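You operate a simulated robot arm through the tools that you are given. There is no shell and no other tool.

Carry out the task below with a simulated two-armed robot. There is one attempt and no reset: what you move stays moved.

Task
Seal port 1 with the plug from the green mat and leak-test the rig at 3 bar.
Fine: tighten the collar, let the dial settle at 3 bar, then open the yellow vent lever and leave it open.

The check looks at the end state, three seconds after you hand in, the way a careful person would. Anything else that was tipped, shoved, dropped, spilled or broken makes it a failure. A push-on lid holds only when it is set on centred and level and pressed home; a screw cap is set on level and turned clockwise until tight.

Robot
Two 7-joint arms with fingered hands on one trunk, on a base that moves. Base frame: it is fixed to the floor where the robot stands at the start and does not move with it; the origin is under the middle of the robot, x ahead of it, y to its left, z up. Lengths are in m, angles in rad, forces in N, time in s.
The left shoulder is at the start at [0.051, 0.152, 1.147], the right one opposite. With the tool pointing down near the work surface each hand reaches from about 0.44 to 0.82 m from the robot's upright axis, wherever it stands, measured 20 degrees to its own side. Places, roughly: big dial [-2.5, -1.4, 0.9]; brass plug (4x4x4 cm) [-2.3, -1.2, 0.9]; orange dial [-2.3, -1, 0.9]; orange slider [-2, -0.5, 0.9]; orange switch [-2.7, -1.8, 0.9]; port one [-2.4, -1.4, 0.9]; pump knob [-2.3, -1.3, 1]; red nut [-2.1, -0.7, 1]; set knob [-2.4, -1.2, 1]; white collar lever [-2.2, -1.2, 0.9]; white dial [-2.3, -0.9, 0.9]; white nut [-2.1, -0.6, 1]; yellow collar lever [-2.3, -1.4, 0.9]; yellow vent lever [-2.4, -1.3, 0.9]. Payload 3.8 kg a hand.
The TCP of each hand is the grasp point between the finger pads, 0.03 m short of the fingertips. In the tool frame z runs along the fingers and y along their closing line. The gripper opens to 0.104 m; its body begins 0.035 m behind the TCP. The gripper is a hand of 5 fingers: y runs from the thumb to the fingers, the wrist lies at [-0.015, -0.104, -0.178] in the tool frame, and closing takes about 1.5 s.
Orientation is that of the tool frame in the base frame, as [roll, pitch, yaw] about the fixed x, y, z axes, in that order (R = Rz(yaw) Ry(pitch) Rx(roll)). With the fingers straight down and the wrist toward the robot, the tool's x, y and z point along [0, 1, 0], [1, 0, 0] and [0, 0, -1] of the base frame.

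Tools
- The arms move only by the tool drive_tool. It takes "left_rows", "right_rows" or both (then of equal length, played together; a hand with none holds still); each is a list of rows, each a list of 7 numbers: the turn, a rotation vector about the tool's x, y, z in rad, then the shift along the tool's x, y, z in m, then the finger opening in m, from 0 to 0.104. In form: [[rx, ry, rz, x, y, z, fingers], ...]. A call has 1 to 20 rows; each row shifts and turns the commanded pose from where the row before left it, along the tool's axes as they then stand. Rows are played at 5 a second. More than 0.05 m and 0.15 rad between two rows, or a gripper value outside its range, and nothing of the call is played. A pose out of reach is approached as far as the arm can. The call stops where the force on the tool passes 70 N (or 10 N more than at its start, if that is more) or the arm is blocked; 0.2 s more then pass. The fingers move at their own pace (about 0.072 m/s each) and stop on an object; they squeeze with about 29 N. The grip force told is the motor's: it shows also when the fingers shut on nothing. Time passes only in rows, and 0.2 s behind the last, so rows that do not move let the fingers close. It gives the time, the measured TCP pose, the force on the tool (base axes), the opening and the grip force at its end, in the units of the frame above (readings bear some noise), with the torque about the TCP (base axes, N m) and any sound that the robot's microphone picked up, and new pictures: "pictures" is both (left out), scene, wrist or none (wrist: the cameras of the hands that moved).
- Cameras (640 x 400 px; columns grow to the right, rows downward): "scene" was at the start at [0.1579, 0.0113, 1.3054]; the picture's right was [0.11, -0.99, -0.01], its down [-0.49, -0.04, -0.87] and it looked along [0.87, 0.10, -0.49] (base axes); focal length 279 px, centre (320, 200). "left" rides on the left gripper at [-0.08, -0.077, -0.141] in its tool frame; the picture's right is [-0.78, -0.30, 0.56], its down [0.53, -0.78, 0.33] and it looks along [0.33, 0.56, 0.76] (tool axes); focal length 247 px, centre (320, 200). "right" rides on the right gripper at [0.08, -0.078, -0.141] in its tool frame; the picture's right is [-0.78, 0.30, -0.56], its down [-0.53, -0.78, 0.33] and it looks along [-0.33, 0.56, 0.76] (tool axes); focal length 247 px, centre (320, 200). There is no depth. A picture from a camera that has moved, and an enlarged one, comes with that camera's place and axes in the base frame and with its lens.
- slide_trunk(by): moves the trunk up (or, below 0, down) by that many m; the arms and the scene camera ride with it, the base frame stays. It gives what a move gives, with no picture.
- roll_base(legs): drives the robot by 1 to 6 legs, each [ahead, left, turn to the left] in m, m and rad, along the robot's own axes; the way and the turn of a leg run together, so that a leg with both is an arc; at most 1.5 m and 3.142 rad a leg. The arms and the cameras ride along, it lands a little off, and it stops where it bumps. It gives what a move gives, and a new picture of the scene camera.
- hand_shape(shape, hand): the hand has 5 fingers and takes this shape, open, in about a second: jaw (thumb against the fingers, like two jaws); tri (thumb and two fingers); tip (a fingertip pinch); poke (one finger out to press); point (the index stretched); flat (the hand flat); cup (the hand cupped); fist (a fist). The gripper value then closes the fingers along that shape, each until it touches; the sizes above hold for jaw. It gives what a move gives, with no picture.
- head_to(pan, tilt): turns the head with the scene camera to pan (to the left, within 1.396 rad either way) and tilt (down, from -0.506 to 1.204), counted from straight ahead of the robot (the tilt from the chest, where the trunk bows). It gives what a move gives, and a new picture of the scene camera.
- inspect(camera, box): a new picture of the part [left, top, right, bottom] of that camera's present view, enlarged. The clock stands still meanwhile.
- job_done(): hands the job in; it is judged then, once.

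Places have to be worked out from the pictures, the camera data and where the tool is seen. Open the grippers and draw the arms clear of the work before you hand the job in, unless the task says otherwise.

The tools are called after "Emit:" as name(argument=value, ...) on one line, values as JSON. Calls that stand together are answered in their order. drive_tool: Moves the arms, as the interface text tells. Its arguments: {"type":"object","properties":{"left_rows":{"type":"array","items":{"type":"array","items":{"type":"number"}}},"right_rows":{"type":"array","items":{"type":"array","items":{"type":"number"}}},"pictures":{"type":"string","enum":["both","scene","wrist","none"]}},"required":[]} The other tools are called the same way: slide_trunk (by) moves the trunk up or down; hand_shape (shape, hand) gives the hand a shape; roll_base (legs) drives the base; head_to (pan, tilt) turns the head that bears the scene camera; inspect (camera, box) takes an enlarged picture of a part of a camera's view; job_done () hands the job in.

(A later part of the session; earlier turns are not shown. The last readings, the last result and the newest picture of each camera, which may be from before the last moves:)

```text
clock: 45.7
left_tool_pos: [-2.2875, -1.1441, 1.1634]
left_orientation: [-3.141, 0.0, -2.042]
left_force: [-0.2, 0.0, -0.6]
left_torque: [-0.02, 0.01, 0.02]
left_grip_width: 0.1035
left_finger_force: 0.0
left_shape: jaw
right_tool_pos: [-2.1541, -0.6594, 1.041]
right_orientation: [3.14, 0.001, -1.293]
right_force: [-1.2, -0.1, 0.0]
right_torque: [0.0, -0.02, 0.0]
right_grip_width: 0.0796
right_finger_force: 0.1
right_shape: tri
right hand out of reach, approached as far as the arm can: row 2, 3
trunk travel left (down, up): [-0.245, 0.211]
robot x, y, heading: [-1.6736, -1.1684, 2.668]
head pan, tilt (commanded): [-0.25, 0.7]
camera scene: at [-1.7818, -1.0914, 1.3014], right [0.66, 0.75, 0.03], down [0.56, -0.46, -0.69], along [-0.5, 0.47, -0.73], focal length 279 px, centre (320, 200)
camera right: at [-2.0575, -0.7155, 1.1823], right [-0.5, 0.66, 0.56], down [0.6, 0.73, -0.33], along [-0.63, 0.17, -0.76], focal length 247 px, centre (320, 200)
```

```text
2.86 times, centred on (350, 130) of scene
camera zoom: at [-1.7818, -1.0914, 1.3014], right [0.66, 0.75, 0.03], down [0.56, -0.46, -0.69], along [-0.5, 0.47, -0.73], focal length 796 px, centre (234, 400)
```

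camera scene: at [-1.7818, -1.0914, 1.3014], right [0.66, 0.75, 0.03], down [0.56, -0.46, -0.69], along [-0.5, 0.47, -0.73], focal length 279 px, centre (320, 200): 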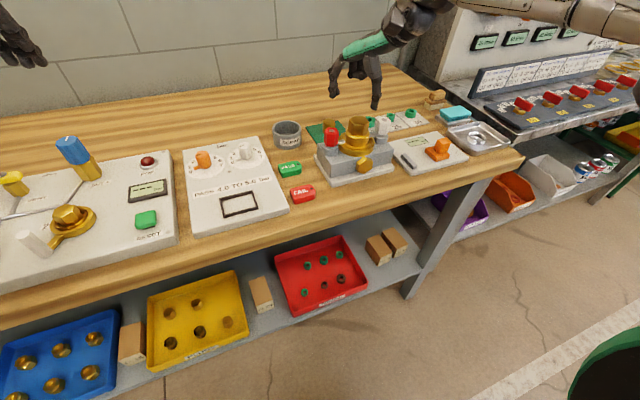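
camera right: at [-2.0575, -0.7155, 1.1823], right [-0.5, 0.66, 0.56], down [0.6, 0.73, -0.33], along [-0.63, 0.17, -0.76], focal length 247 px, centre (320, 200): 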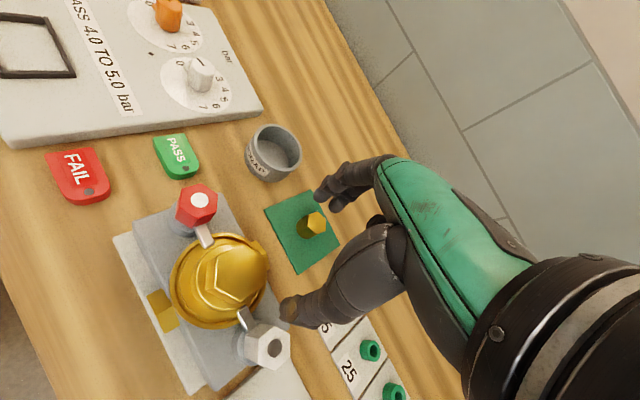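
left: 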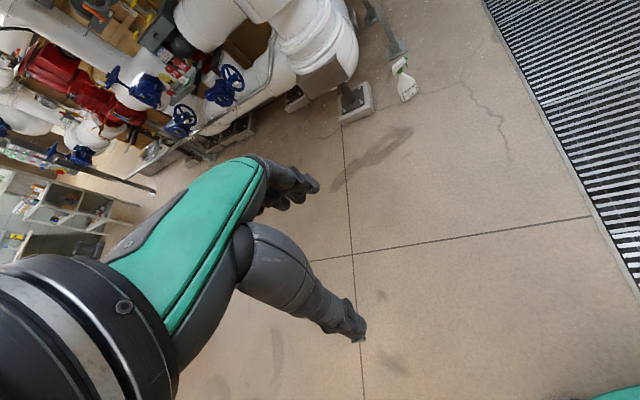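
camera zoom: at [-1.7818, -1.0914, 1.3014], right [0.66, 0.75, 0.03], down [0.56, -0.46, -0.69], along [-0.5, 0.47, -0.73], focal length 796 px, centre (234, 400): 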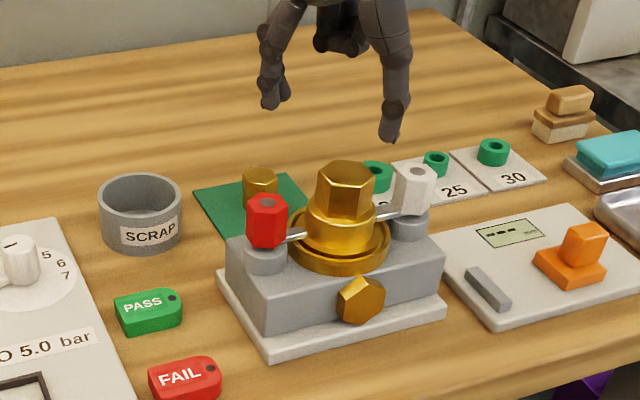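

Tri fits well, but at this stance the reach ends short. The bench is actually turned about 0.17 rad to my left, so I lift the hand, then square up and move closer (gap is enough).

Emit:
drive_tool(right_rows=[[0, 0, 0, 0, 0, -0.045, 0.08], [0, 0, 0, 0, -0.01, -0.045, 0.08], [0, 0, 0, 0, -0.02, -0.045, 0.08]], pictures="none")

Emit:
roll_base(legs=[[0.0, -0.125, 0.17], [0.08, 0, 0]])

Emit:
head_to(pan=0, tilt=1.2)

```text
clock: 46.5
left_tool_pos: [-2.2868, -1.1447, 1.1641]
left_orientation: [-3.141, 0.0, -2.042]
left_force: [-0.3, 0.3, 0.2]
left_torque: [-0.01, 0.04, 0.02]
left_grip_width: 0.1036
left_finger_force: 0.2
left_shape: jaw
right_tool_pos: [-2.1222, -0.6529, 1.178]
right_orientation: [3.141, 0.0, -1.293]
right_force: [0.7, 0.7, -0.3]
right_torque: [0.01, -0.02, -0.01]
right_grip_width: 0.0797
right_finger_force: 0.0
right_shape: tri
trunk travel left (down, up): [-0.245, 0.211]
robot x, y, heading: [-1.6764, -1.1706, 2.675]
head pan, tilt (commanded): [-0.25, 0.7]
```

```text
clock: 48.4
left_tool_pos: [-2.3124, -1.1121, 1.1649]
left_orientation: [3.14, 0.001, -1.866]
left_force: [0.0, -0.8, 0.1]
left_torque: [0.0, -0.01, -0.03]
left_grip_width: 0.1039
left_finger_force: 0.1
left_shape: jaw
right_tool_pos: [-2.2362, -0.5982, 1.1786]
right_orientation: [3.14, 0.001, -1.119]
right_force: [-0.1, 0.4, 0.2]
right_torque: [-0.04, 0.03, 0.05]
right_grip_width: 0.0797
right_finger_force: 0.1
right_shape: tri
trunk travel left (down, up): [-0.245, 0.211]
robot x, y, heading: [-1.7008, -1.0317, 2.846]
head pan, tilt (commanded): [-0.25, 0.7]
camera scene: at [-1.8223, -0.9709, 1.3017], right [0.52, 0.85, 0.03], down [0.63, -0.36, -0.69], along [-0.58, 0.37, -0.73], focal length 279 px, centre (320, 200)
```

scene: 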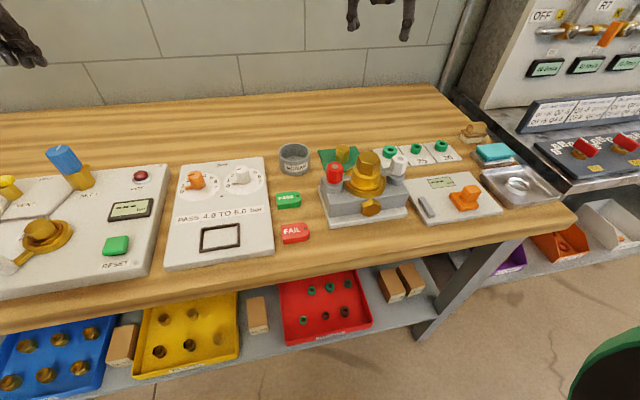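

```text
clock: 49.4
left_tool_pos: [-2.3125, -1.1121, 1.1645]
left_orientation: [3.141, 0.0, -1.867]
left_force: [0.6, -0.3, 0.6]
left_torque: [-0.01, -0.01, 0.0]
left_grip_width: 0.1038
left_finger_force: 0.1
left_shape: jaw
right_tool_pos: [-2.2381, -0.5989, 1.1786]
right_orientation: [-3.142, -0.001, -1.119]
right_force: [0.6, 0.8, -0.1]
right_torque: [-0.01, -0.02, 0.0]
right_grip_width: 0.0797
right_finger_force: 0.1
right_shape: tri
trunk travel left (down, up): [-0.245, 0.211]
robot x, y, heading: [-1.7006, -1.0303, 2.845]
head pan, tilt (commanded): [0.0, 1.201]
camera scene: at [-1.8006, -0.9998, 1.2688], right [0.29, 0.96, 0.0], down [0.93, -0.28, -0.25], along [-0.24, 0.07, -0.97], focal length 279 px, centre (320, 200)
```

scene: 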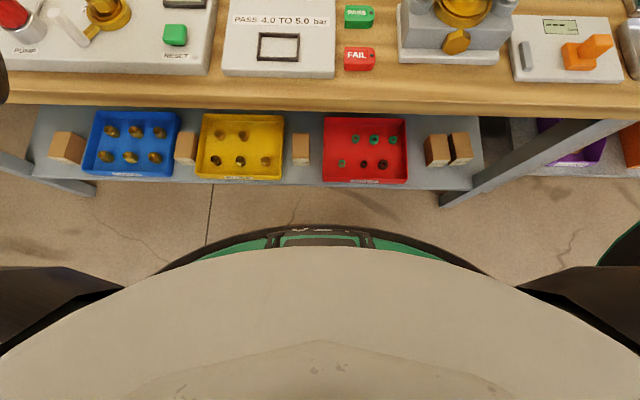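

Now I'm square to the bench and the TCP is nearly above the plug. Look through the right wrist camera.

Emit:
inspect(camera="right", box=[0, 0, 640, 400])

Emit:
inspect(camera="right", box=[180, 120, 420, 280])

```text
1.00 times, centred on (320, 200) of right (not enlarged: the box is as wide or as high as the picture)
camera zoom: at [-2.1324, -0.6367, 1.3186], right [-0.6, 0.57, 0.56], down [0.47, 0.82, -0.33], along [-0.65, 0.06, -0.76], focal length 247 px, centre (320, 200)
```

zoom: 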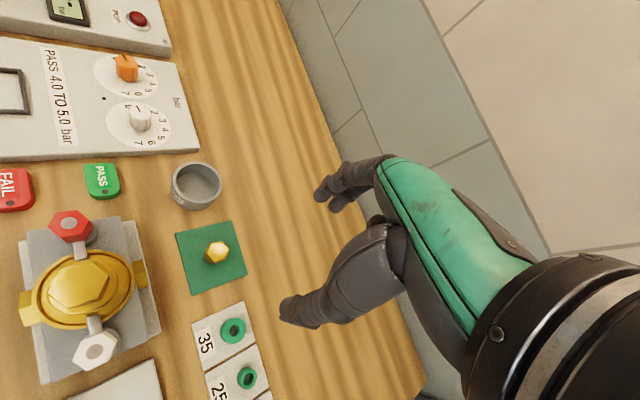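

```text
2.50 times, centred on (300, 200) of right
camera zoom: at [-2.1324, -0.6367, 1.3186], right [-0.6, 0.57, 0.56], down [0.47, 0.82, -0.33], along [-0.65, 0.06, -0.76], focal length 617 px, centre (370, 200)
```

zoom: 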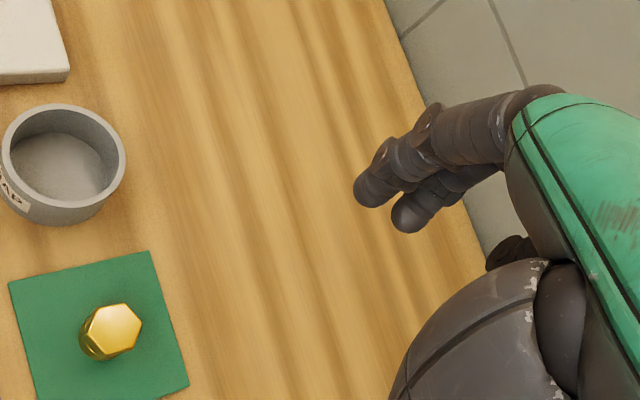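

The plug computes to (-2.243, -0.640). I shift over it and descend to TCP z about 1.0.

Emit:
drive_tool(right_rows=[[0, 0, 0, 0.0347, 0.0224, 0, 0.08], [0, 0, 0, 0, 0, 0.045, 0.08], [0, 0, 0, 0, 0, 0.045, 0.08], [0, 0, 0, 0, 0, 0.045, 0.08], [0, 0, 0, 0, 0, 0.04, 0.08], [0, 0, 0, 0, 0, 0, 0.08]], pictures="wrist")

Emit:
inspect(camera="right", box=[220, 140, 420, 300])

Emit:
head_to(pan=-0.3, tilt=0.8)

```text
clock: 50.8
left_tool_pos: [-2.3122, -1.1113, 1.1649]
left_orientation: [3.139, 0.0, -1.868]
left_force: [-0.6, 0.0, 0.9]
left_torque: [0.01, -0.02, -0.01]
left_grip_width: 0.1039
left_finger_force: 0.0
left_shape: jaw
right_tool_pos: [-2.2418, -0.6393, 1.0023]
right_orientation: [3.141, 0.002, -1.117]
right_force: [-0.8, -0.1, -0.5]
right_torque: [0.04, -0.01, 0.01]
right_grip_width: 0.0797
right_finger_force: 0.0
right_shape: tri
trunk travel left (down, up): [-0.245, 0.211]
robot x, y, heading: [-1.7025, -1.0319, 2.845]
head pan, tilt (commanded): [0.0, 1.201]
camera right: at [-2.1371, -0.6778, 1.1438], right [-0.6, 0.57, 0.56], down [0.47, 0.82, -0.33], along [-0.65, 0.06, -0.76], focal length 247 px, centre (320, 200)
```

right: 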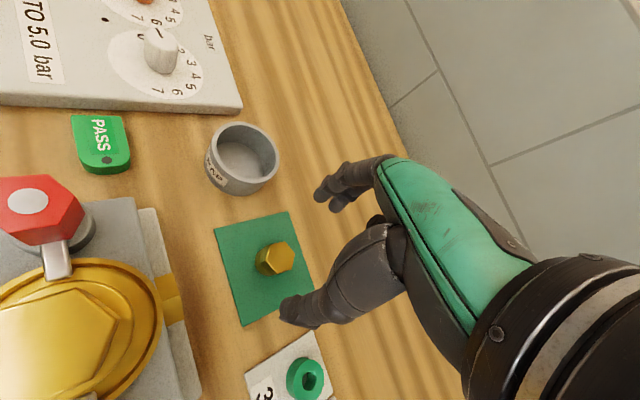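

```text
2.50 times, centred on (320, 220) of right
camera zoom: at [-2.1371, -0.6778, 1.1438], right [-0.6, 0.57, 0.56], down [0.47, 0.82, -0.33], along [-0.65, 0.06, -0.76], focal length 617 px, centre (320, 150)
```

zoom: 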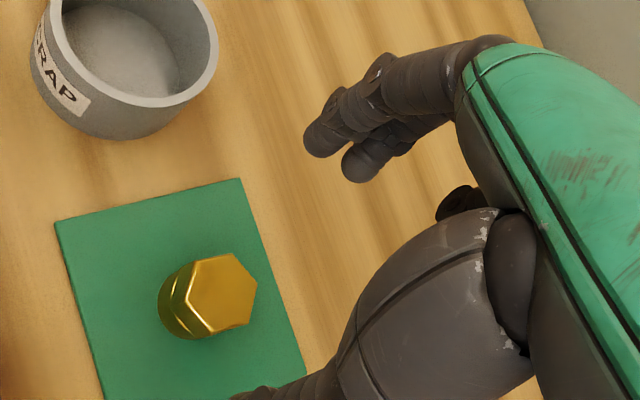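

```text
clock: 51.6
left_tool_pos: [-2.3135, -1.1117, 1.1642]
left_orientation: [3.139, -0.001, -1.868]
left_force: [0.3, -0.2, -0.3]
left_torque: [-0.03, 0.03, 0.0]
left_grip_width: 0.1036
left_finger_force: 0.0
left_shape: jaw
right_tool_pos: [-2.2423, -0.6402, 1.0021]
right_orientation: [3.141, 0.0, -1.119]
right_force: [-0.6, 0.5, -0.2]
right_torque: [0.01, 0.0, 0.0]
right_grip_width: 0.0797
right_finger_force: 0.1
right_shape: tri
trunk travel left (down, up): [-0.245, 0.211]
robot x, y, heading: [-1.7022, -1.0293, 2.839]
head pan, tilt (commanded): [-0.3, 0.799]
camera scene: at [-1.8172, -0.9698, 1.2937], right [0.56, 0.83, 0.03], down [0.67, -0.43, -0.61], along [-0.49, 0.37, -0.79], focal length 279 px, centre (320, 200)
```

scene: 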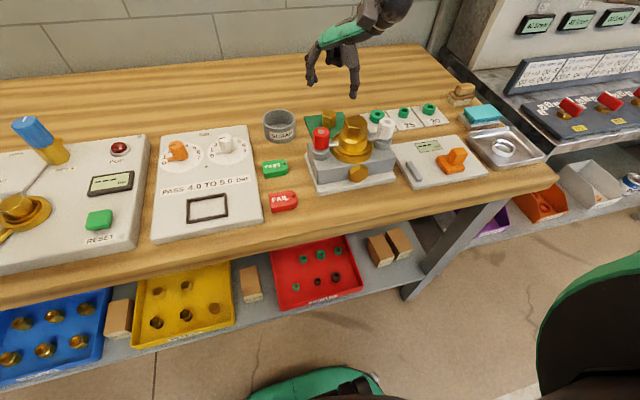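

The hex head measures 28 mm across flats, top at z 0.924, with flat normals along base x. I yaw the hand by +0.45 to line the pinch up with flats, then check before descending.

Emit:
drive_tool(right_rows=[[0, 0, 0.15, 0, 0, 0, 0.07], [0, 0, 0.15, 0, 0, 0, 0.07], [0, 0, 0.15, 0, 0, 0, 0.07], [0, 0, 0, 0, 0, 0, 0.07]], pictures="wrist")

Emit:
inspect(camera="right", box=[220, 140, 420, 300])

```text
clock: 52.6
left_tool_pos: [-2.3133, -1.1113, 1.1638]
left_orientation: [3.141, 0.0, -1.869]
left_force: [-0.4, 0.3, 0.4]
left_torque: [-0.03, 0.0, 0.01]
left_grip_width: 0.1037
left_finger_force: 0.1
left_shape: jaw
right_tool_pos: [-2.2428, -0.6394, 1.0025]
right_orientation: [3.141, 0.002, -1.569]
right_force: [0.3, 0.4, -0.6]
right_torque: [-0.01, -0.04, -0.03]
right_grip_width: 0.0704
right_finger_force: 0.1
right_shape: tri
trunk travel left (down, up): [-0.245, 0.211]
robot x, y, heading: [-1.7059, -1.0309, 2.845]
head pan, tilt (commanded): [-0.3, 0.799]
camera right: at [-2.1646, -0.7189, 1.1438], right [-0.3, 0.78, 0.56], down [0.78, 0.54, -0.33], along [-0.56, 0.33, -0.76], focal length 247 px, centre (320, 200)
```

right: 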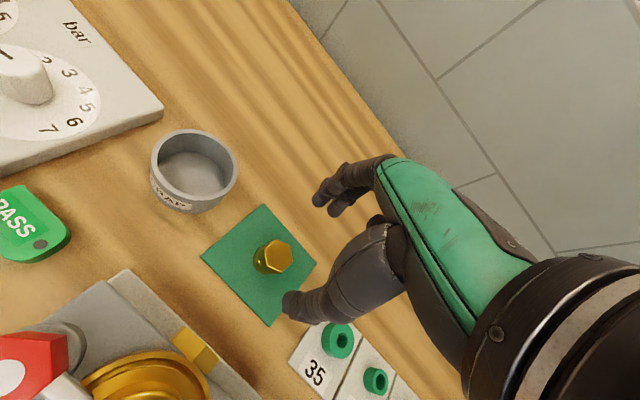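

```text
2.50 times, centred on (320, 220) of right
camera zoom: at [-2.1646, -0.7189, 1.1438], right [-0.3, 0.78, 0.56], down [0.78, 0.54, -0.33], along [-0.56, 0.33, -0.76], focal length 617 px, centre (320, 150)
```

zoom: 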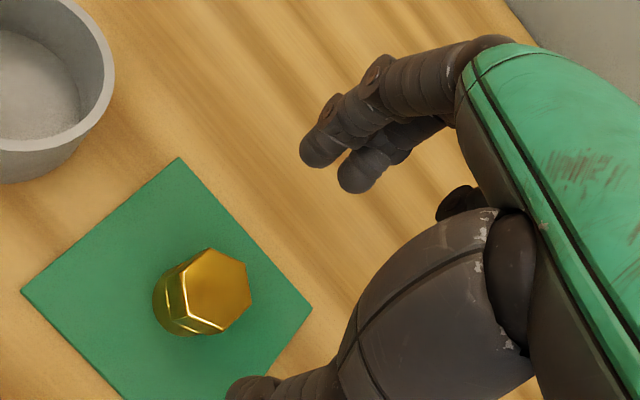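

Only a 3 mm correction is needed. I descend in small steps to TCP z about 0.937 and look.

Emit:
drive_tool(right_rows=[[0, 0, 0, 0.003, 0, 0.02, 0.07], [0, 0, 0, 0, 0, 0.02, 0.07], [0, 0, 0, 0, 0, 0.015, 0.07], [0, 0, 0, 0, 0, 0.01, 0.07], [0, 0, 0, 0, 0, 0, 0.07]], pictures="both")

Emit:
inspect(camera="right", box=[220, 160, 400, 320])

Emit:
inspect(camera="scene", box=[240, 60, 440, 200])

```text
clock: 53.8
left_tool_pos: [-2.3144, -1.1113, 1.1648]
left_orientation: [3.139, 0.0, -1.868]
left_force: [0.0, 0.5, 0.3]
left_torque: [0.01, 0.04, -0.02]
left_grip_width: 0.1037
left_finger_force: 0.0
left_shape: jaw
right_tool_pos: [-2.2423, -0.6429, 0.9382]
right_orientation: [3.141, 0.0, -1.567]
right_force: [0.3, 0.3, -0.2]
right_torque: [-0.02, -0.01, 0.0]
right_grip_width: 0.0702
right_finger_force: 0.1
right_shape: tri
trunk travel left (down, up): [-0.245, 0.211]
robot x, y, heading: [-1.7034, -1.0322, 2.844]
head pan, tilt (commanded): [-0.3, 0.799]
camera scene: at [-1.8169, -0.9698, 1.2938], right [0.56, 0.83, 0.03], down [0.67, -0.43, -0.61], along [-0.49, 0.37, -0.79], focal length 279 px, centre (320, 200)
camera right: at [-2.1652, -0.7225, 1.0784], right [-0.3, 0.78, 0.56], down [0.78, 0.54, -0.33], along [-0.56, 0.33, -0.76], focal length 247 px, centre (320, 200)
```

scene: 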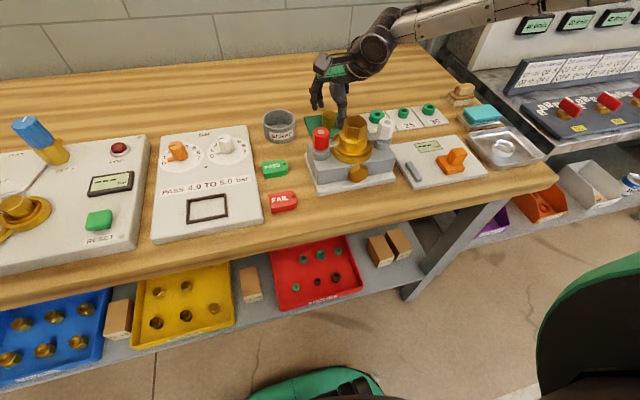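
right: 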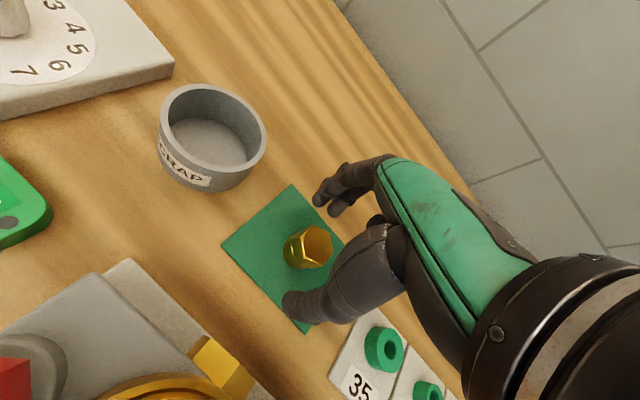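

```text
2.50 times, centred on (310, 240) of right
camera zoom: at [-2.1652, -0.7225, 1.0784], right [-0.3, 0.78, 0.56], down [0.78, 0.54, -0.33], along [-0.56, 0.33, -0.76], focal length 617 px, centre (345, 100)
```

zoom: 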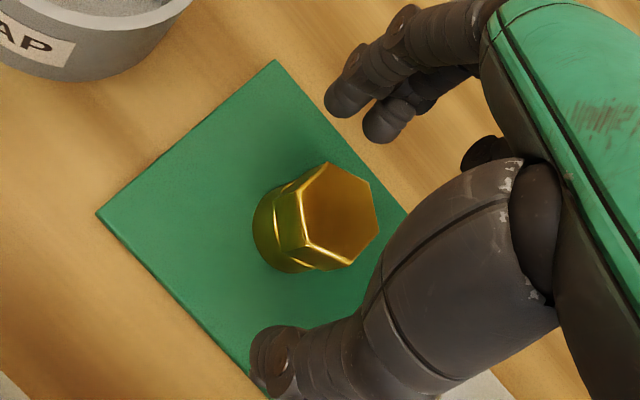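

```text
2.86 times, centred on (340, 130) of scene
camera zoom: at [-1.8169, -0.9698, 1.2938], right [0.56, 0.83, 0.03], down [0.67, -0.43, -0.61], along [-0.49, 0.37, -0.79], focal length 796 px, centre (263, 400)
```

zoom: 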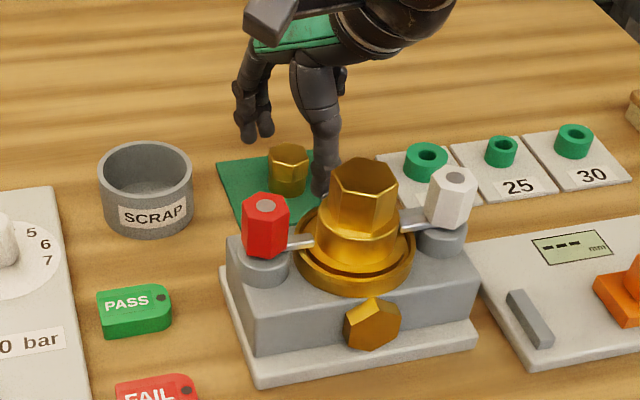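

Alignment is good. I close the grip on the hex head.

Emit:
drive_tool(right_rows=[[0, 0, 0, 0, 0, 0, 0.01], [0, 0, 0, 0, 0, 0, 0.01], [0, 0, 0, 0, 0, 0, 0.01], [0, 0, 0, 0, 0, 0, 0.01], [0, 0, 0, 0, 0, 0, 0.01], [0, 0, 0, 0, 0, 0, 0.01], [0, 0, 0, 0, 0, 0, 0.01]], pictures="wrist")

Emit:
inspect(camera="right", box=[220, 160, 400, 320])

Emit:
inspect(camera="scene", box=[280, 80, 400, 180])

```text
clock: 55.4
left_tool_pos: [-2.3124, -1.1114, 1.1642]
left_orientation: [3.141, 0.001, -1.868]
left_force: [0.2, 0.7, -0.5]
left_torque: [-0.01, -0.01, -0.01]
left_grip_width: 0.1036
left_finger_force: 0.0
left_shape: jaw
right_tool_pos: [-2.2436, -0.6441, 0.9372]
right_orientation: [3.141, -0.001, -1.57]
right_force: [-0.2, -0.6, -0.1]
right_torque: [-0.01, 0.07, -0.02]
right_grip_width: 0.023
right_finger_force: 28.7
right_shape: tri
trunk travel left (down, up): [-0.245, 0.211]
robot x, y, heading: [-1.7029, -1.0342, 2.847]
head pan, tilt (commanded): [-0.3, 0.799]
camera right: at [-2.1654, -0.7226, 1.0784], right [-0.3, 0.78, 0.56], down [0.78, 0.54, -0.33], along [-0.56, 0.33, -0.76], focal length 247 px, centre (320, 200)
```

right: 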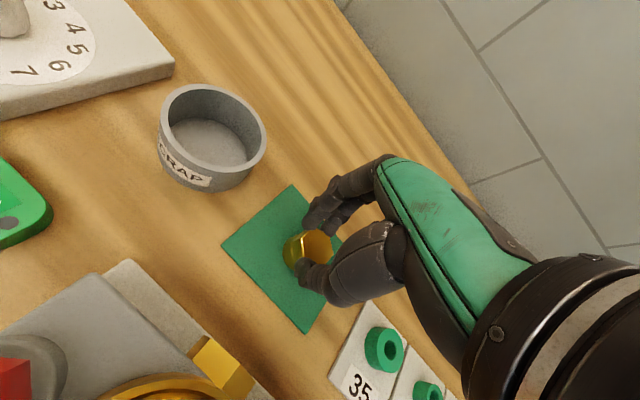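

```text
2.50 times, centred on (310, 240) of right
camera zoom: at [-2.1654, -0.7226, 1.0784], right [-0.3, 0.78, 0.56], down [0.78, 0.54, -0.33], along [-0.56, 0.33, -0.76], focal length 617 px, centre (345, 100)
```

zoom: 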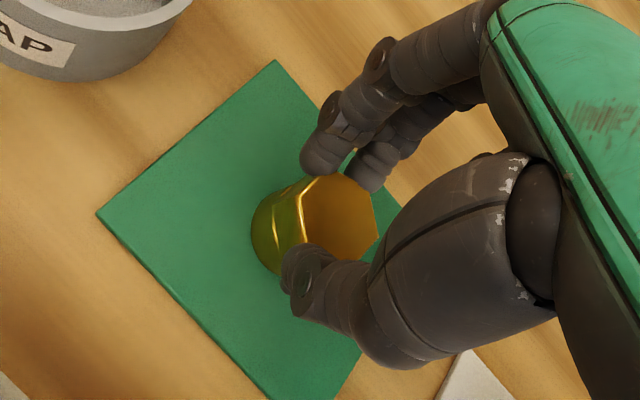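

```text
4.00 times, centred on (340, 130) of scene
camera zoom: at [-1.8172, -0.97, 1.2938], right [0.56, 0.83, 0.04], down [0.67, -0.43, -0.61], along [-0.49, 0.37, -0.79], focal length 1115 px, centre (240, 480)
```

zoom: 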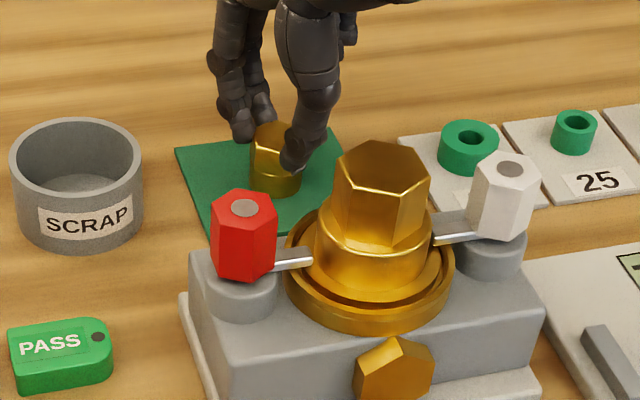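

Grip holds with 28.7 N on the hex. I lift slowly 3 cm, straight up, and check the plug stays level.

Emit:
drive_tool(right_rows=[[0, 0, 0, 0, 0, -0.01, 0.01], [0, 0, 0, 0, 0, -0.01, 0.01], [0, 0, 0, 0, 0, -0.015, 0.01], [0, 0, 0, 0, 0, -0.015, 0.01], [0, 0, 0, 0, 0, 0, 0.01]], pictures="wrist")

Emit:
inspect(camera="right", box=[220, 160, 400, 320])

Emit:
inspect(camera="scene", box=[260, 50, 420, 170])

```text
clock: 56.6
left_tool_pos: [-2.3135, -1.1118, 1.1642]
left_orientation: [-3.141, 0.001, -1.867]
left_force: [0.3, 0.1, 0.1]
left_torque: [-0.01, -0.03, 0.0]
left_grip_width: 0.1036
left_finger_force: 0.0
left_shape: jaw
right_tool_pos: [-2.2433, -0.6427, 0.9864]
right_orientation: [3.142, 0.0, -1.569]
right_force: [-0.1, -0.3, -1.4]
right_torque: [0.0, -0.01, 0.01]
right_grip_width: 0.0228
right_finger_force: 28.6
right_shape: tri
trunk travel left (down, up): [-0.245, 0.211]
robot x, y, heading: [-1.702, -1.0321, 2.846]
head pan, tilt (commanded): [-0.3, 0.799]
camera right: at [-2.1657, -0.7223, 1.1282], right [-0.3, 0.78, 0.56], down [0.78, 0.54, -0.33], along [-0.56, 0.33, -0.76], focal length 247 px, centre (320, 200)
```

right: 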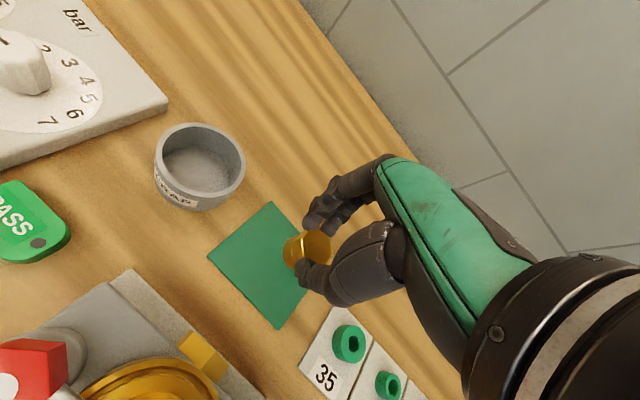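

```text
2.50 times, centred on (310, 240) of right
camera zoom: at [-2.1657, -0.7223, 1.1282], right [-0.3, 0.78, 0.56], down [0.78, 0.54, -0.33], along [-0.56, 0.33, -0.76], focal length 617 px, centre (345, 100)
```

zoom: 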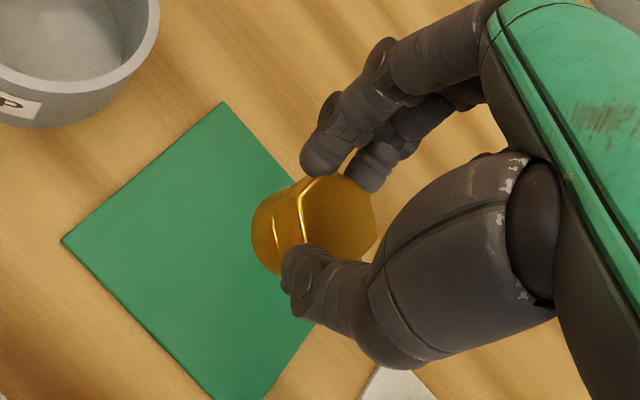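

```text
3.33 times, centred on (340, 110) of scene
camera zoom: at [-1.8174, -0.9696, 1.2937], right [0.56, 0.83, 0.04], down [0.67, -0.43, -0.61], along [-0.49, 0.37, -0.79], focal length 929 px, centre (253, 500)
```

zoom: 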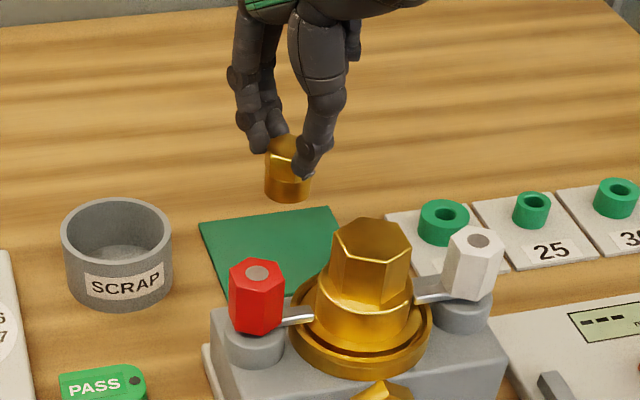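

The plug is held firmly and level. I lift it to z about 1.18, draw it in a little, then roll left to the rig.

Emit:
drive_tool(right_rows=[[0, 0, 0, 0, 0, -0.045, 0.01], [0, 0, 0, 0, 0, -0.045, 0.01], [0, 0, 0, 0, -0.02, -0.045, 0.01], [0, 0, 0, 0, -0.02, -0.045, 0.01], [0, 0, 0, 0, -0.02, -0.01, 0.01], [0, 0, 0, 0, 0, 0, 0.01]], pictures="none")

Emit:
roll_base(legs=[[-0.07, 0.7, 0]])

Emit:
head_to(pan=0.0, tilt=0.9)

```text
clock: 58.0
left_tool_pos: [-2.3139, -1.1107, 1.1631]
left_orientation: [3.141, -0.001, -1.867]
left_force: [0.5, -0.4, 0.7]
left_torque: [-0.01, 0.01, -0.01]
left_grip_width: 0.1037
left_finger_force: 0.0
left_shape: jaw
right_tool_pos: [-2.1803, -0.6433, 1.1783]
right_orientation: [3.142, 0.0, -1.57]
right_force: [0.7, -0.5, -1.2]
right_torque: [0.01, 0.02, -0.01]
right_grip_width: 0.0227
right_finger_force: 29.1
right_shape: tri
trunk travel left (down, up): [-0.245, 0.211]
robot x, y, heading: [-1.7065, -1.0304, 2.843]
head pan, tilt (commanded): [-0.3, 0.799]
```

```text
clock: 61.9
left_tool_pos: [-2.4557, -1.7962, 1.1647]
left_orientation: [-3.141, 0.0, -1.877]
left_force: [-0.6, -0.2, 0.2]
left_torque: [-0.01, 0.0, 0.0]
left_grip_width: 0.1035
left_finger_force: 0.0
left_shape: jaw
right_tool_pos: [-2.3194, -1.3294, 1.1774]
right_orientation: [3.141, 0.001, -1.576]
right_force: [0.1, 0.7, -2.2]
right_torque: [-0.02, -0.02, -0.01]
right_grip_width: 0.0227
right_finger_force: 29.4
right_shape: tri
trunk travel left (down, up): [-0.245, 0.211]
robot x, y, heading: [-1.8435, -1.7204, 2.836]
head pan, tilt (commanded): [-0.3, 0.799]
camera scene: at [-1.9581, -1.6582, 1.2937], right [0.57, 0.82, 0.03], down [0.66, -0.43, -0.61], along [-0.49, 0.37, -0.79], focal length 279 px, centre (320, 200)
```

scene: 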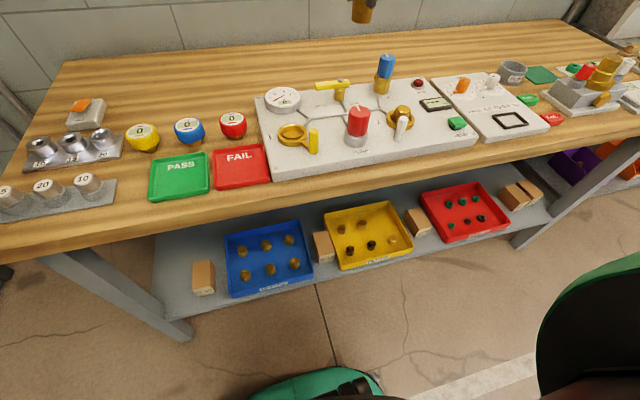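

```text
clock: 62.7
left_tool_pos: [-2.4569, -1.7963, 1.1644]
left_orientation: [3.141, -0.001, -1.874]
left_force: [-0.1, 0.1, -0.2]
left_torque: [-0.01, 0.02, 0.02]
left_grip_width: 0.1039
left_finger_force: 0.1
left_shape: jaw
right_tool_pos: [-2.3179, -1.3296, 1.1782]
right_orientation: [3.142, 0.0, -1.576]
right_force: [0.5, -0.1, -0.5]
right_torque: [-0.01, 0.01, 0.02]
right_grip_width: 0.0231
right_finger_force: 29.2
right_shape: tri
trunk travel left (down, up): [-0.245, 0.211]
robot x, y, heading: [-1.8411, -1.7157, 2.834]
head pan, tilt (commanded): [0.0, 0.901]
camera scene: at [-1.963, -1.6822, 1.2861], right [0.3, 0.95, 0.0], down [0.81, -0.26, -0.52], along [-0.5, 0.16, -0.85], focal length 279 px, centre (320, 200)
```

scene: 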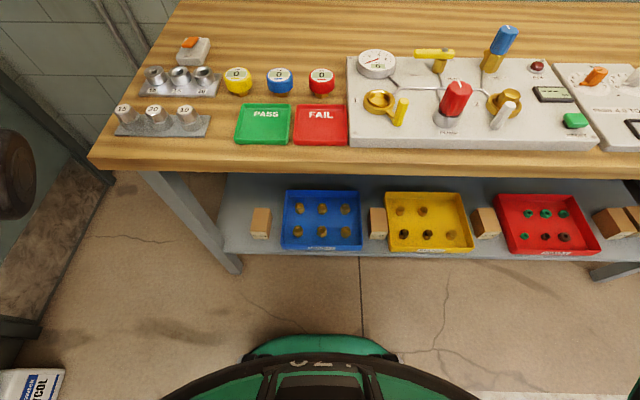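

Good view of the rig. I zoom on it with the scene camera and the right wrist camera.

Emit:
inspect(camera="scene", box=[340, 20, 600, 170])

Emit:
inspect(camera="scene", box=[345, 40, 465, 140])

Emit:
inspect(camera="right", box=[0, 0, 640, 400])

```text
2.46 times, centred on (470, 95) of scene
camera zoom: at [-1.963, -1.6822, 1.2861], right [0.3, 0.95, 0.0], down [0.81, -0.26, -0.52], along [-0.5, 0.16, -0.85], focal length 686 px, centre (-49, 458)
```

zoom: 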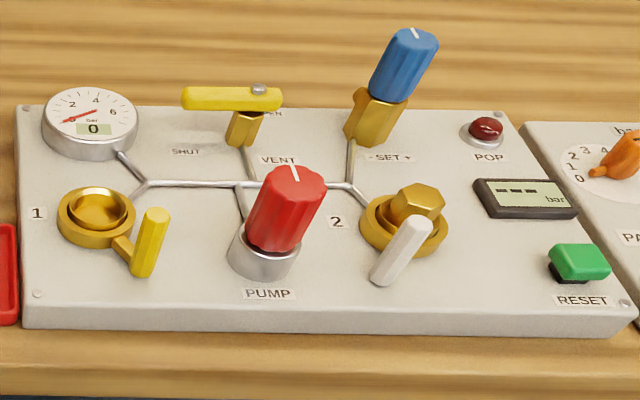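

```text
4.00 times, centred on (405, 90) of scene
camera zoom: at [-1.963, -1.6822, 1.2861], right [0.3, 0.95, 0.0], down [0.81, -0.26, -0.52], along [-0.5, 0.16, -0.85], focal length 1115 px, centre (-20, 640)
```

zoom: 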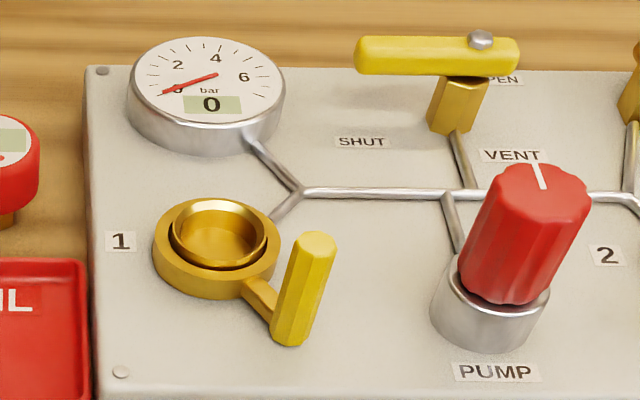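

```text
1.00 times, centred on (320, 200) of right (not enlarged: the box is as wide or as high as the picture)
camera zoom: at [-2.2421, -1.4094, 1.3192], right [-0.29, 0.78, 0.56], down [0.78, 0.53, -0.33], along [-0.55, 0.34, -0.76], focal length 247 px, centre (320, 200)
```

zoom: 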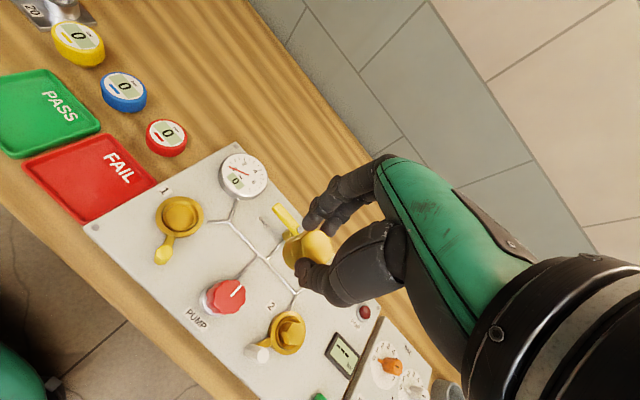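

I zoom the wrist camera on both ports to compare port sizes with the plug.

Emit:
inspect(camera="right", box=[120, 130, 360, 380])

Emit:
inspect(camera="scene", box=[455, 60, 575, 140])

```text
1.60 times, centred on (240, 255) of right
camera zoom: at [-2.2421, -1.4094, 1.3192], right [-0.29, 0.78, 0.56], down [0.78, 0.53, -0.33], along [-0.55, 0.34, -0.76], focal length 395 px, centre (448, 112)
```

zoom: 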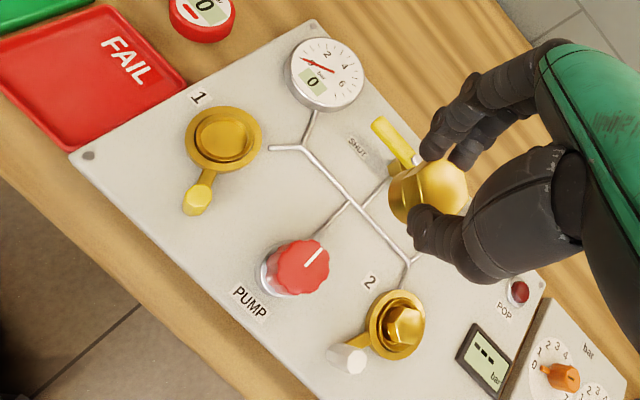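

```text
5.00 times, centred on (515, 100) of scene
camera zoom: at [-1.963, -1.6822, 1.2861], right [0.3, 0.95, 0.0], down [0.81, -0.26, -0.52], along [-0.5, 0.16, -0.85], focal length 1394 px, centre (-655, 700)
```

zoom: 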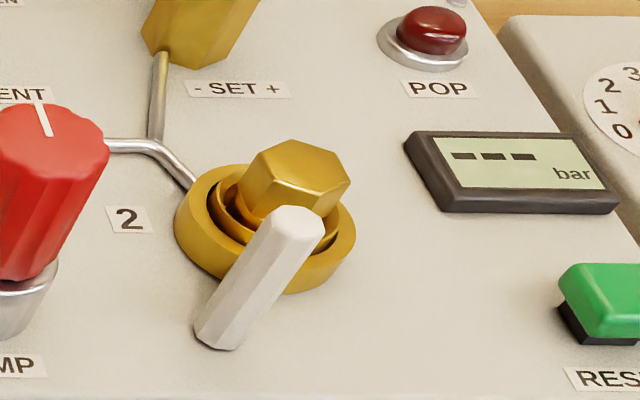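

Both plugs are the same size, so it fits. Port 1's rim is at about (-2.359, -1.437, 0.935) with its lever 30° right of front; I turn the hand so that the thumb comes front-left, and move above the port.

Emit:
drive_tool(right_rows=[[0, 0, 0.15, 0, 0, 0, 0.01], [0, 0, 0.15, 0, 0, 0, 0.01], [0, 0, 0.15, 0, 0, 0, 0.01], [0, 0, 0.15, 0, 0, 0, 0.01], [0, 0, 0.15, 0, 0, 0, 0.01], [0, 0, 0.05, 0, 0, 0, 0.01], [0, 0, 0, 0.0346, -0.0163, 0.02, 0.01], [0, 0, 0, 0.0346, -0.0163, 0.025, 0.01], [0, 0, 0, 0.0346, -0.0163, 0.025, 0.01], [0, 0, 0, 0, 0, 0.045, 0.01], [0, 0, 0, 0, 0, 0, 0.01]], pictures="both")

Emit:
inspect(camera="right", box=[180, 140, 420, 340])

Emit:
inspect(camera="scene", box=[330, 30, 490, 150])

```text
clock: 65.1
left_tool_pos: [-2.4554, -1.7966, 1.1646]
left_orientation: [-3.141, 0.0, -1.875]
left_force: [-0.7, 0.7, -0.5]
left_torque: [0.01, 0.0, 0.01]
left_grip_width: 0.1037
left_finger_force: 0.2
left_shape: jaw
right_tool_pos: [-2.3547, -1.4276, 1.0692]
right_orientation: [3.139, 0.001, -2.378]
right_force: [-0.4, 0.0, -1.6]
right_torque: [-0.02, 0.02, -0.01]
right_grip_width: 0.0227
right_finger_force: 29.3
right_shape: tri
right hand out of reach, approached as far as the arm can: row 9
trunk travel left (down, up): [-0.245, 0.211]
robot x, y, heading: [-1.8417, -1.7183, 2.835]
head pan, tilt (commanded): [0.0, 0.901]
camera scene: at [-1.963, -1.6824, 1.2861], right [0.3, 0.95, 0.0], down [0.81, -0.26, -0.52], along [-0.5, 0.16, -0.85], focal length 279 px, centre (320, 200)
camera right: at [-2.3588, -1.539, 1.211], right [0.36, 0.75, 0.56], down [0.92, -0.19, -0.33], along [-0.14, 0.63, -0.76], focal length 247 px, centre (320, 200)
```

scene: 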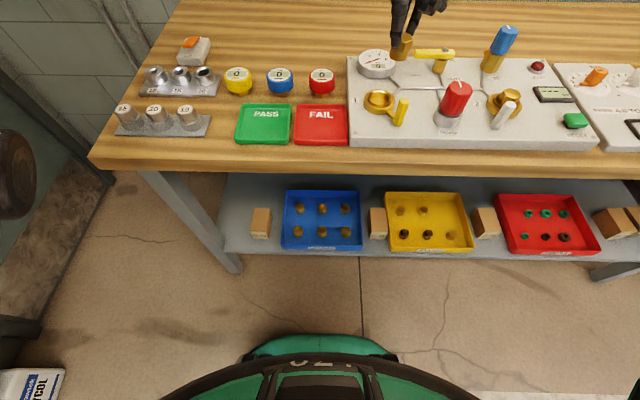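
right: 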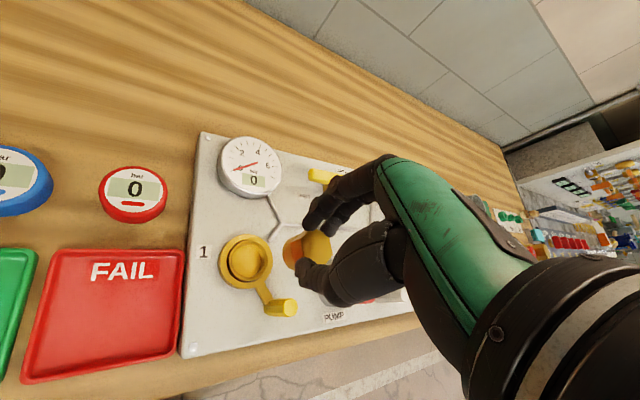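

```text
2.00 times, centred on (300, 240) of right
camera zoom: at [-2.3588, -1.539, 1.211], right [0.36, 0.75, 0.56], down [0.92, -0.19, -0.33], along [-0.14, 0.63, -0.76], focal length 494 px, centre (360, 120)
```

zoom: 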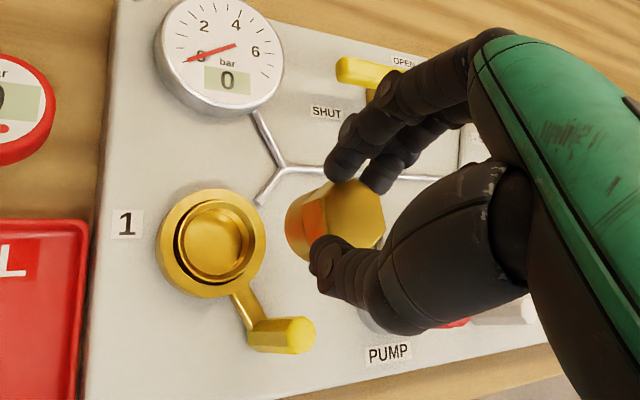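

```text
3.33 times, centred on (410, 90) of scene
camera zoom: at [-1.963, -1.6824, 1.2861], right [0.3, 0.95, 0.0], down [0.81, -0.26, -0.52], along [-0.5, 0.16, -0.85], focal length 929 px, centre (20, 567)
```

zoom: 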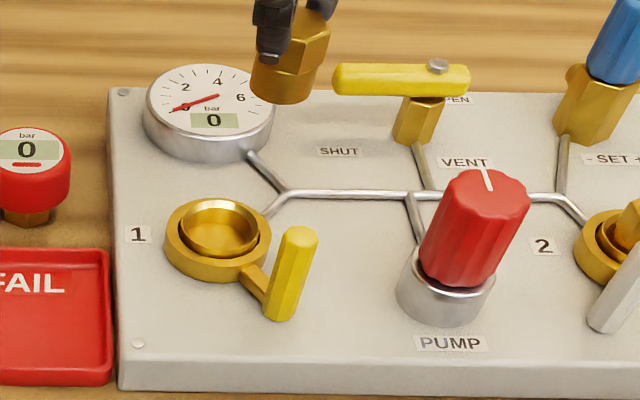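

The hand is close to the port; one row went out of reach but it recovered. I make a small move down and read where the tool ends up before the final alignment.

Emit:
drive_tool(right_rows=[[0, 0, 0, 0.008, 0.0, 0.02, 0.01], [0, 0, 0, 0.008, 0.0, 0.02, 0.01], [0, 0, 0, 0, 0, 0.02, 0.01], [0, 0, 0, 0, 0, 0, 0.01]], pictures="both")

Emit:
inspect(camera="right", box=[200, 160, 400, 320])

Emit:
inspect(camera="scene", box=[340, 40, 460, 130])

```text
clock: 66.1
left_tool_pos: [-2.4559, -1.7959, 1.1644]
left_orientation: [3.141, 0.0, -1.876]
left_force: [0.5, 0.8, -0.4]
left_torque: [0.0, 0.0, 0.0]
left_grip_width: 0.1038
left_finger_force: 0.0
left_shape: jaw
right_tool_pos: [-2.3571, -1.4297, 1.0097]
right_orientation: [-3.141, -0.002, -2.377]
right_force: [0.1, -0.5, -1.9]
right_torque: [0.0, 0.0, -0.03]
right_grip_width: 0.0228
right_finger_force: 28.8
right_shape: tri
right hand out of reach, approached as far as the arm can: row 2
trunk travel left (down, up): [-0.245, 0.211]
robot x, y, heading: [-1.8446, -1.7225, 2.833]
head pan, tilt (commanded): [0.0, 0.901]
camera scene: at [-1.9631, -1.6821, 1.2861], right [0.3, 0.95, 0.0], down [0.81, -0.26, -0.52], along [-0.5, 0.16, -0.85], focal length 279 px, centre (320, 200)
camera right: at [-2.3609, -1.5409, 1.1513], right [0.35, 0.75, 0.56], down [0.92, -0.19, -0.33], along [-0.15, 0.63, -0.76], focal length 247 px, centre (320, 200)
```

scene: 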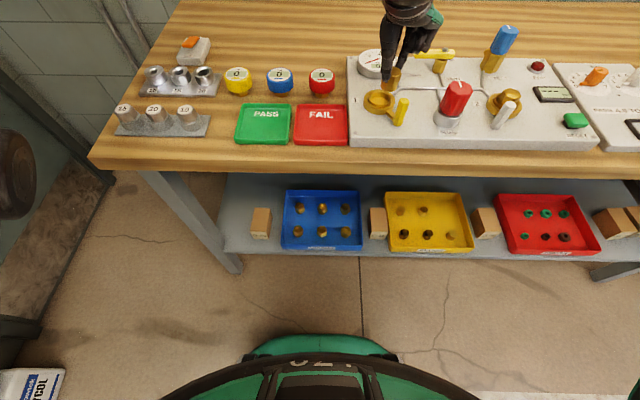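
right: 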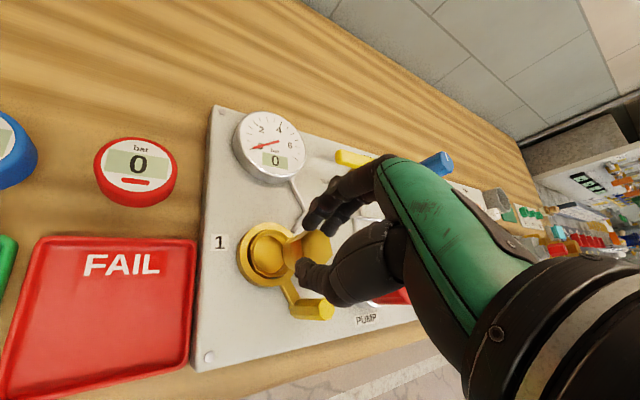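

```text
2.50 times, centred on (300, 240) of right
camera zoom: at [-2.3609, -1.5409, 1.1513], right [0.35, 0.75, 0.56], down [0.92, -0.19, -0.33], along [-0.15, 0.63, -0.76], focal length 617 px, centre (370, 100)
```

zoom: 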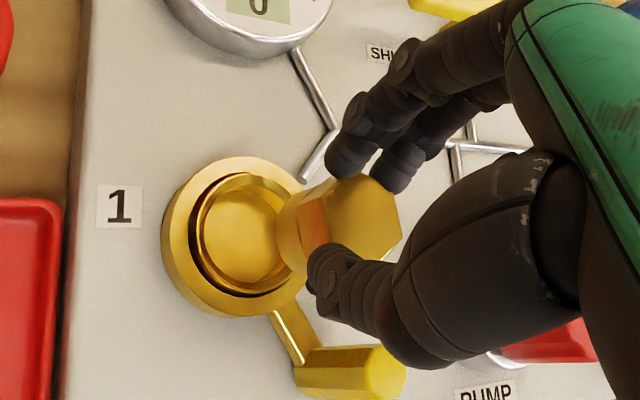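

```text
4.44 times, centred on (400, 85) of scene
camera zoom: at [-1.9631, -1.6821, 1.2861], right [0.3, 0.95, 0.0], down [0.81, -0.26, -0.52], along [-0.5, 0.16, -0.85], focal length 1239 px, centre (-36, 711)
```

zoom: 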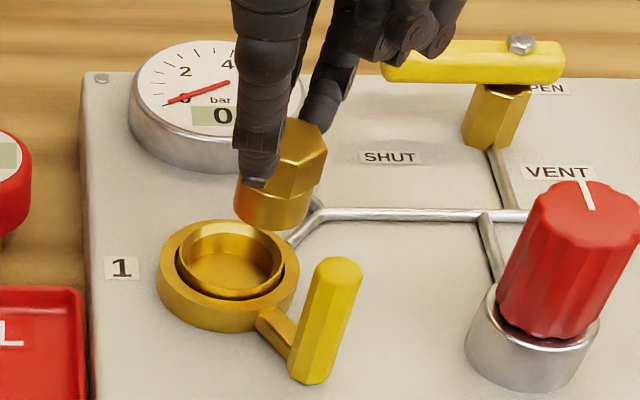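

The arm is at a limit reaching across with this hand turn. I lift, shift the hand 8 cm to the right, and roll the base 10 cm left to get room.

Emit:
drive_tool(right_rows=[[0, 0, 0, 0, 0, -0.03, 0.01], [0, 0, 0, 0, 0, -0.03, 0.01], [0, 0, 0, -0.0351, 0.0192, 0, 0.01], [0, 0, 0, -0.0351, 0.0192, 0, 0.01], [0, 0, 0, 0, 0, 0, 0.01]], pictures="none")

Emit:
roll_base(legs=[[-0.02, 0.1, 0]])

Emit:
inspect(camera="right", box=[160, 120, 400, 320])

```text
clock: 67.3
left_tool_pos: [-2.4565, -1.7976, 1.1625]
left_orientation: [-3.142, 0.0, -1.875]
left_force: [-0.1, -0.1, -1.2]
left_torque: [0.0, 0.01, -0.01]
left_grip_width: 0.1037
left_finger_force: 0.0
left_shape: jaw
right_tool_pos: [-2.3354, -1.3548, 1.0694]
right_orientation: [3.141, 0.001, -2.374]
right_force: [0.3, -0.1, -2.0]
right_torque: [-0.01, 0.0, -0.01]
right_grip_width: 0.0227
right_finger_force: 29.1
right_shape: tri
trunk travel left (down, up): [-0.245, 0.211]
robot x, y, heading: [-1.8437, -1.7207, 2.837]
head pan, tilt (commanded): [0.0, 0.901]
```

```text
clock: 68.5
left_tool_pos: [-2.4662, -1.8971, 1.1645]
left_orientation: [3.141, 0.001, -1.875]
left_force: [-0.1, -0.1, -0.2]
left_torque: [0.01, 0.02, 0.01]
left_grip_width: 0.1037
left_finger_force: 0.1
left_shape: jaw
right_tool_pos: [-2.347, -1.4543, 1.0707]
right_orientation: [3.142, 0.0, -2.378]
right_force: [0.3, -0.1, -2.4]
right_torque: [0.0, 0.01, 0.03]
right_grip_width: 0.0227
right_finger_force: 28.9
right_shape: tri
trunk travel left (down, up): [-0.245, 0.211]
robot x, y, heading: [-1.8594, -1.8204, 2.835]
head pan, tilt (commanded): [0.0, 0.901]
camera scene: at [-1.9739, -1.7835, 1.286], right [0.3, 0.95, 0.0], down [0.81, -0.26, -0.52], along [-0.5, 0.16, -0.85], focal length 279 px, centre (320, 200)
```

scene: 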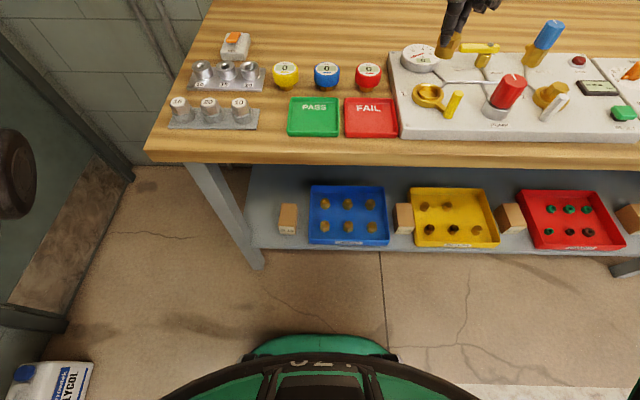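

```text
2.00 times, centred on (280, 220) of right
camera zoom: at [-2.3509, -1.5662, 1.2115], right [0.35, 0.75, 0.56], down [0.92, -0.19, -0.33], along [-0.14, 0.63, -0.76], focal length 494 px, centre (400, 160)
```

zoom: 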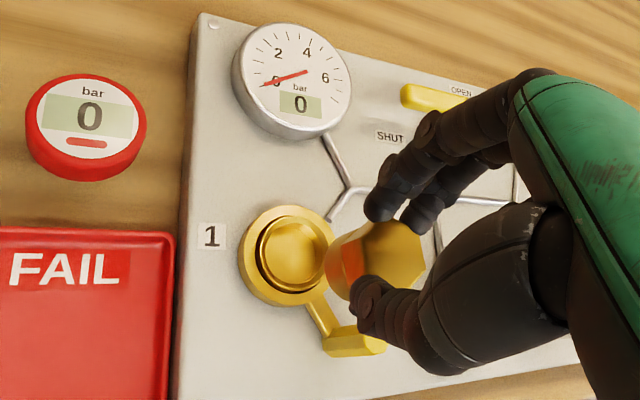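

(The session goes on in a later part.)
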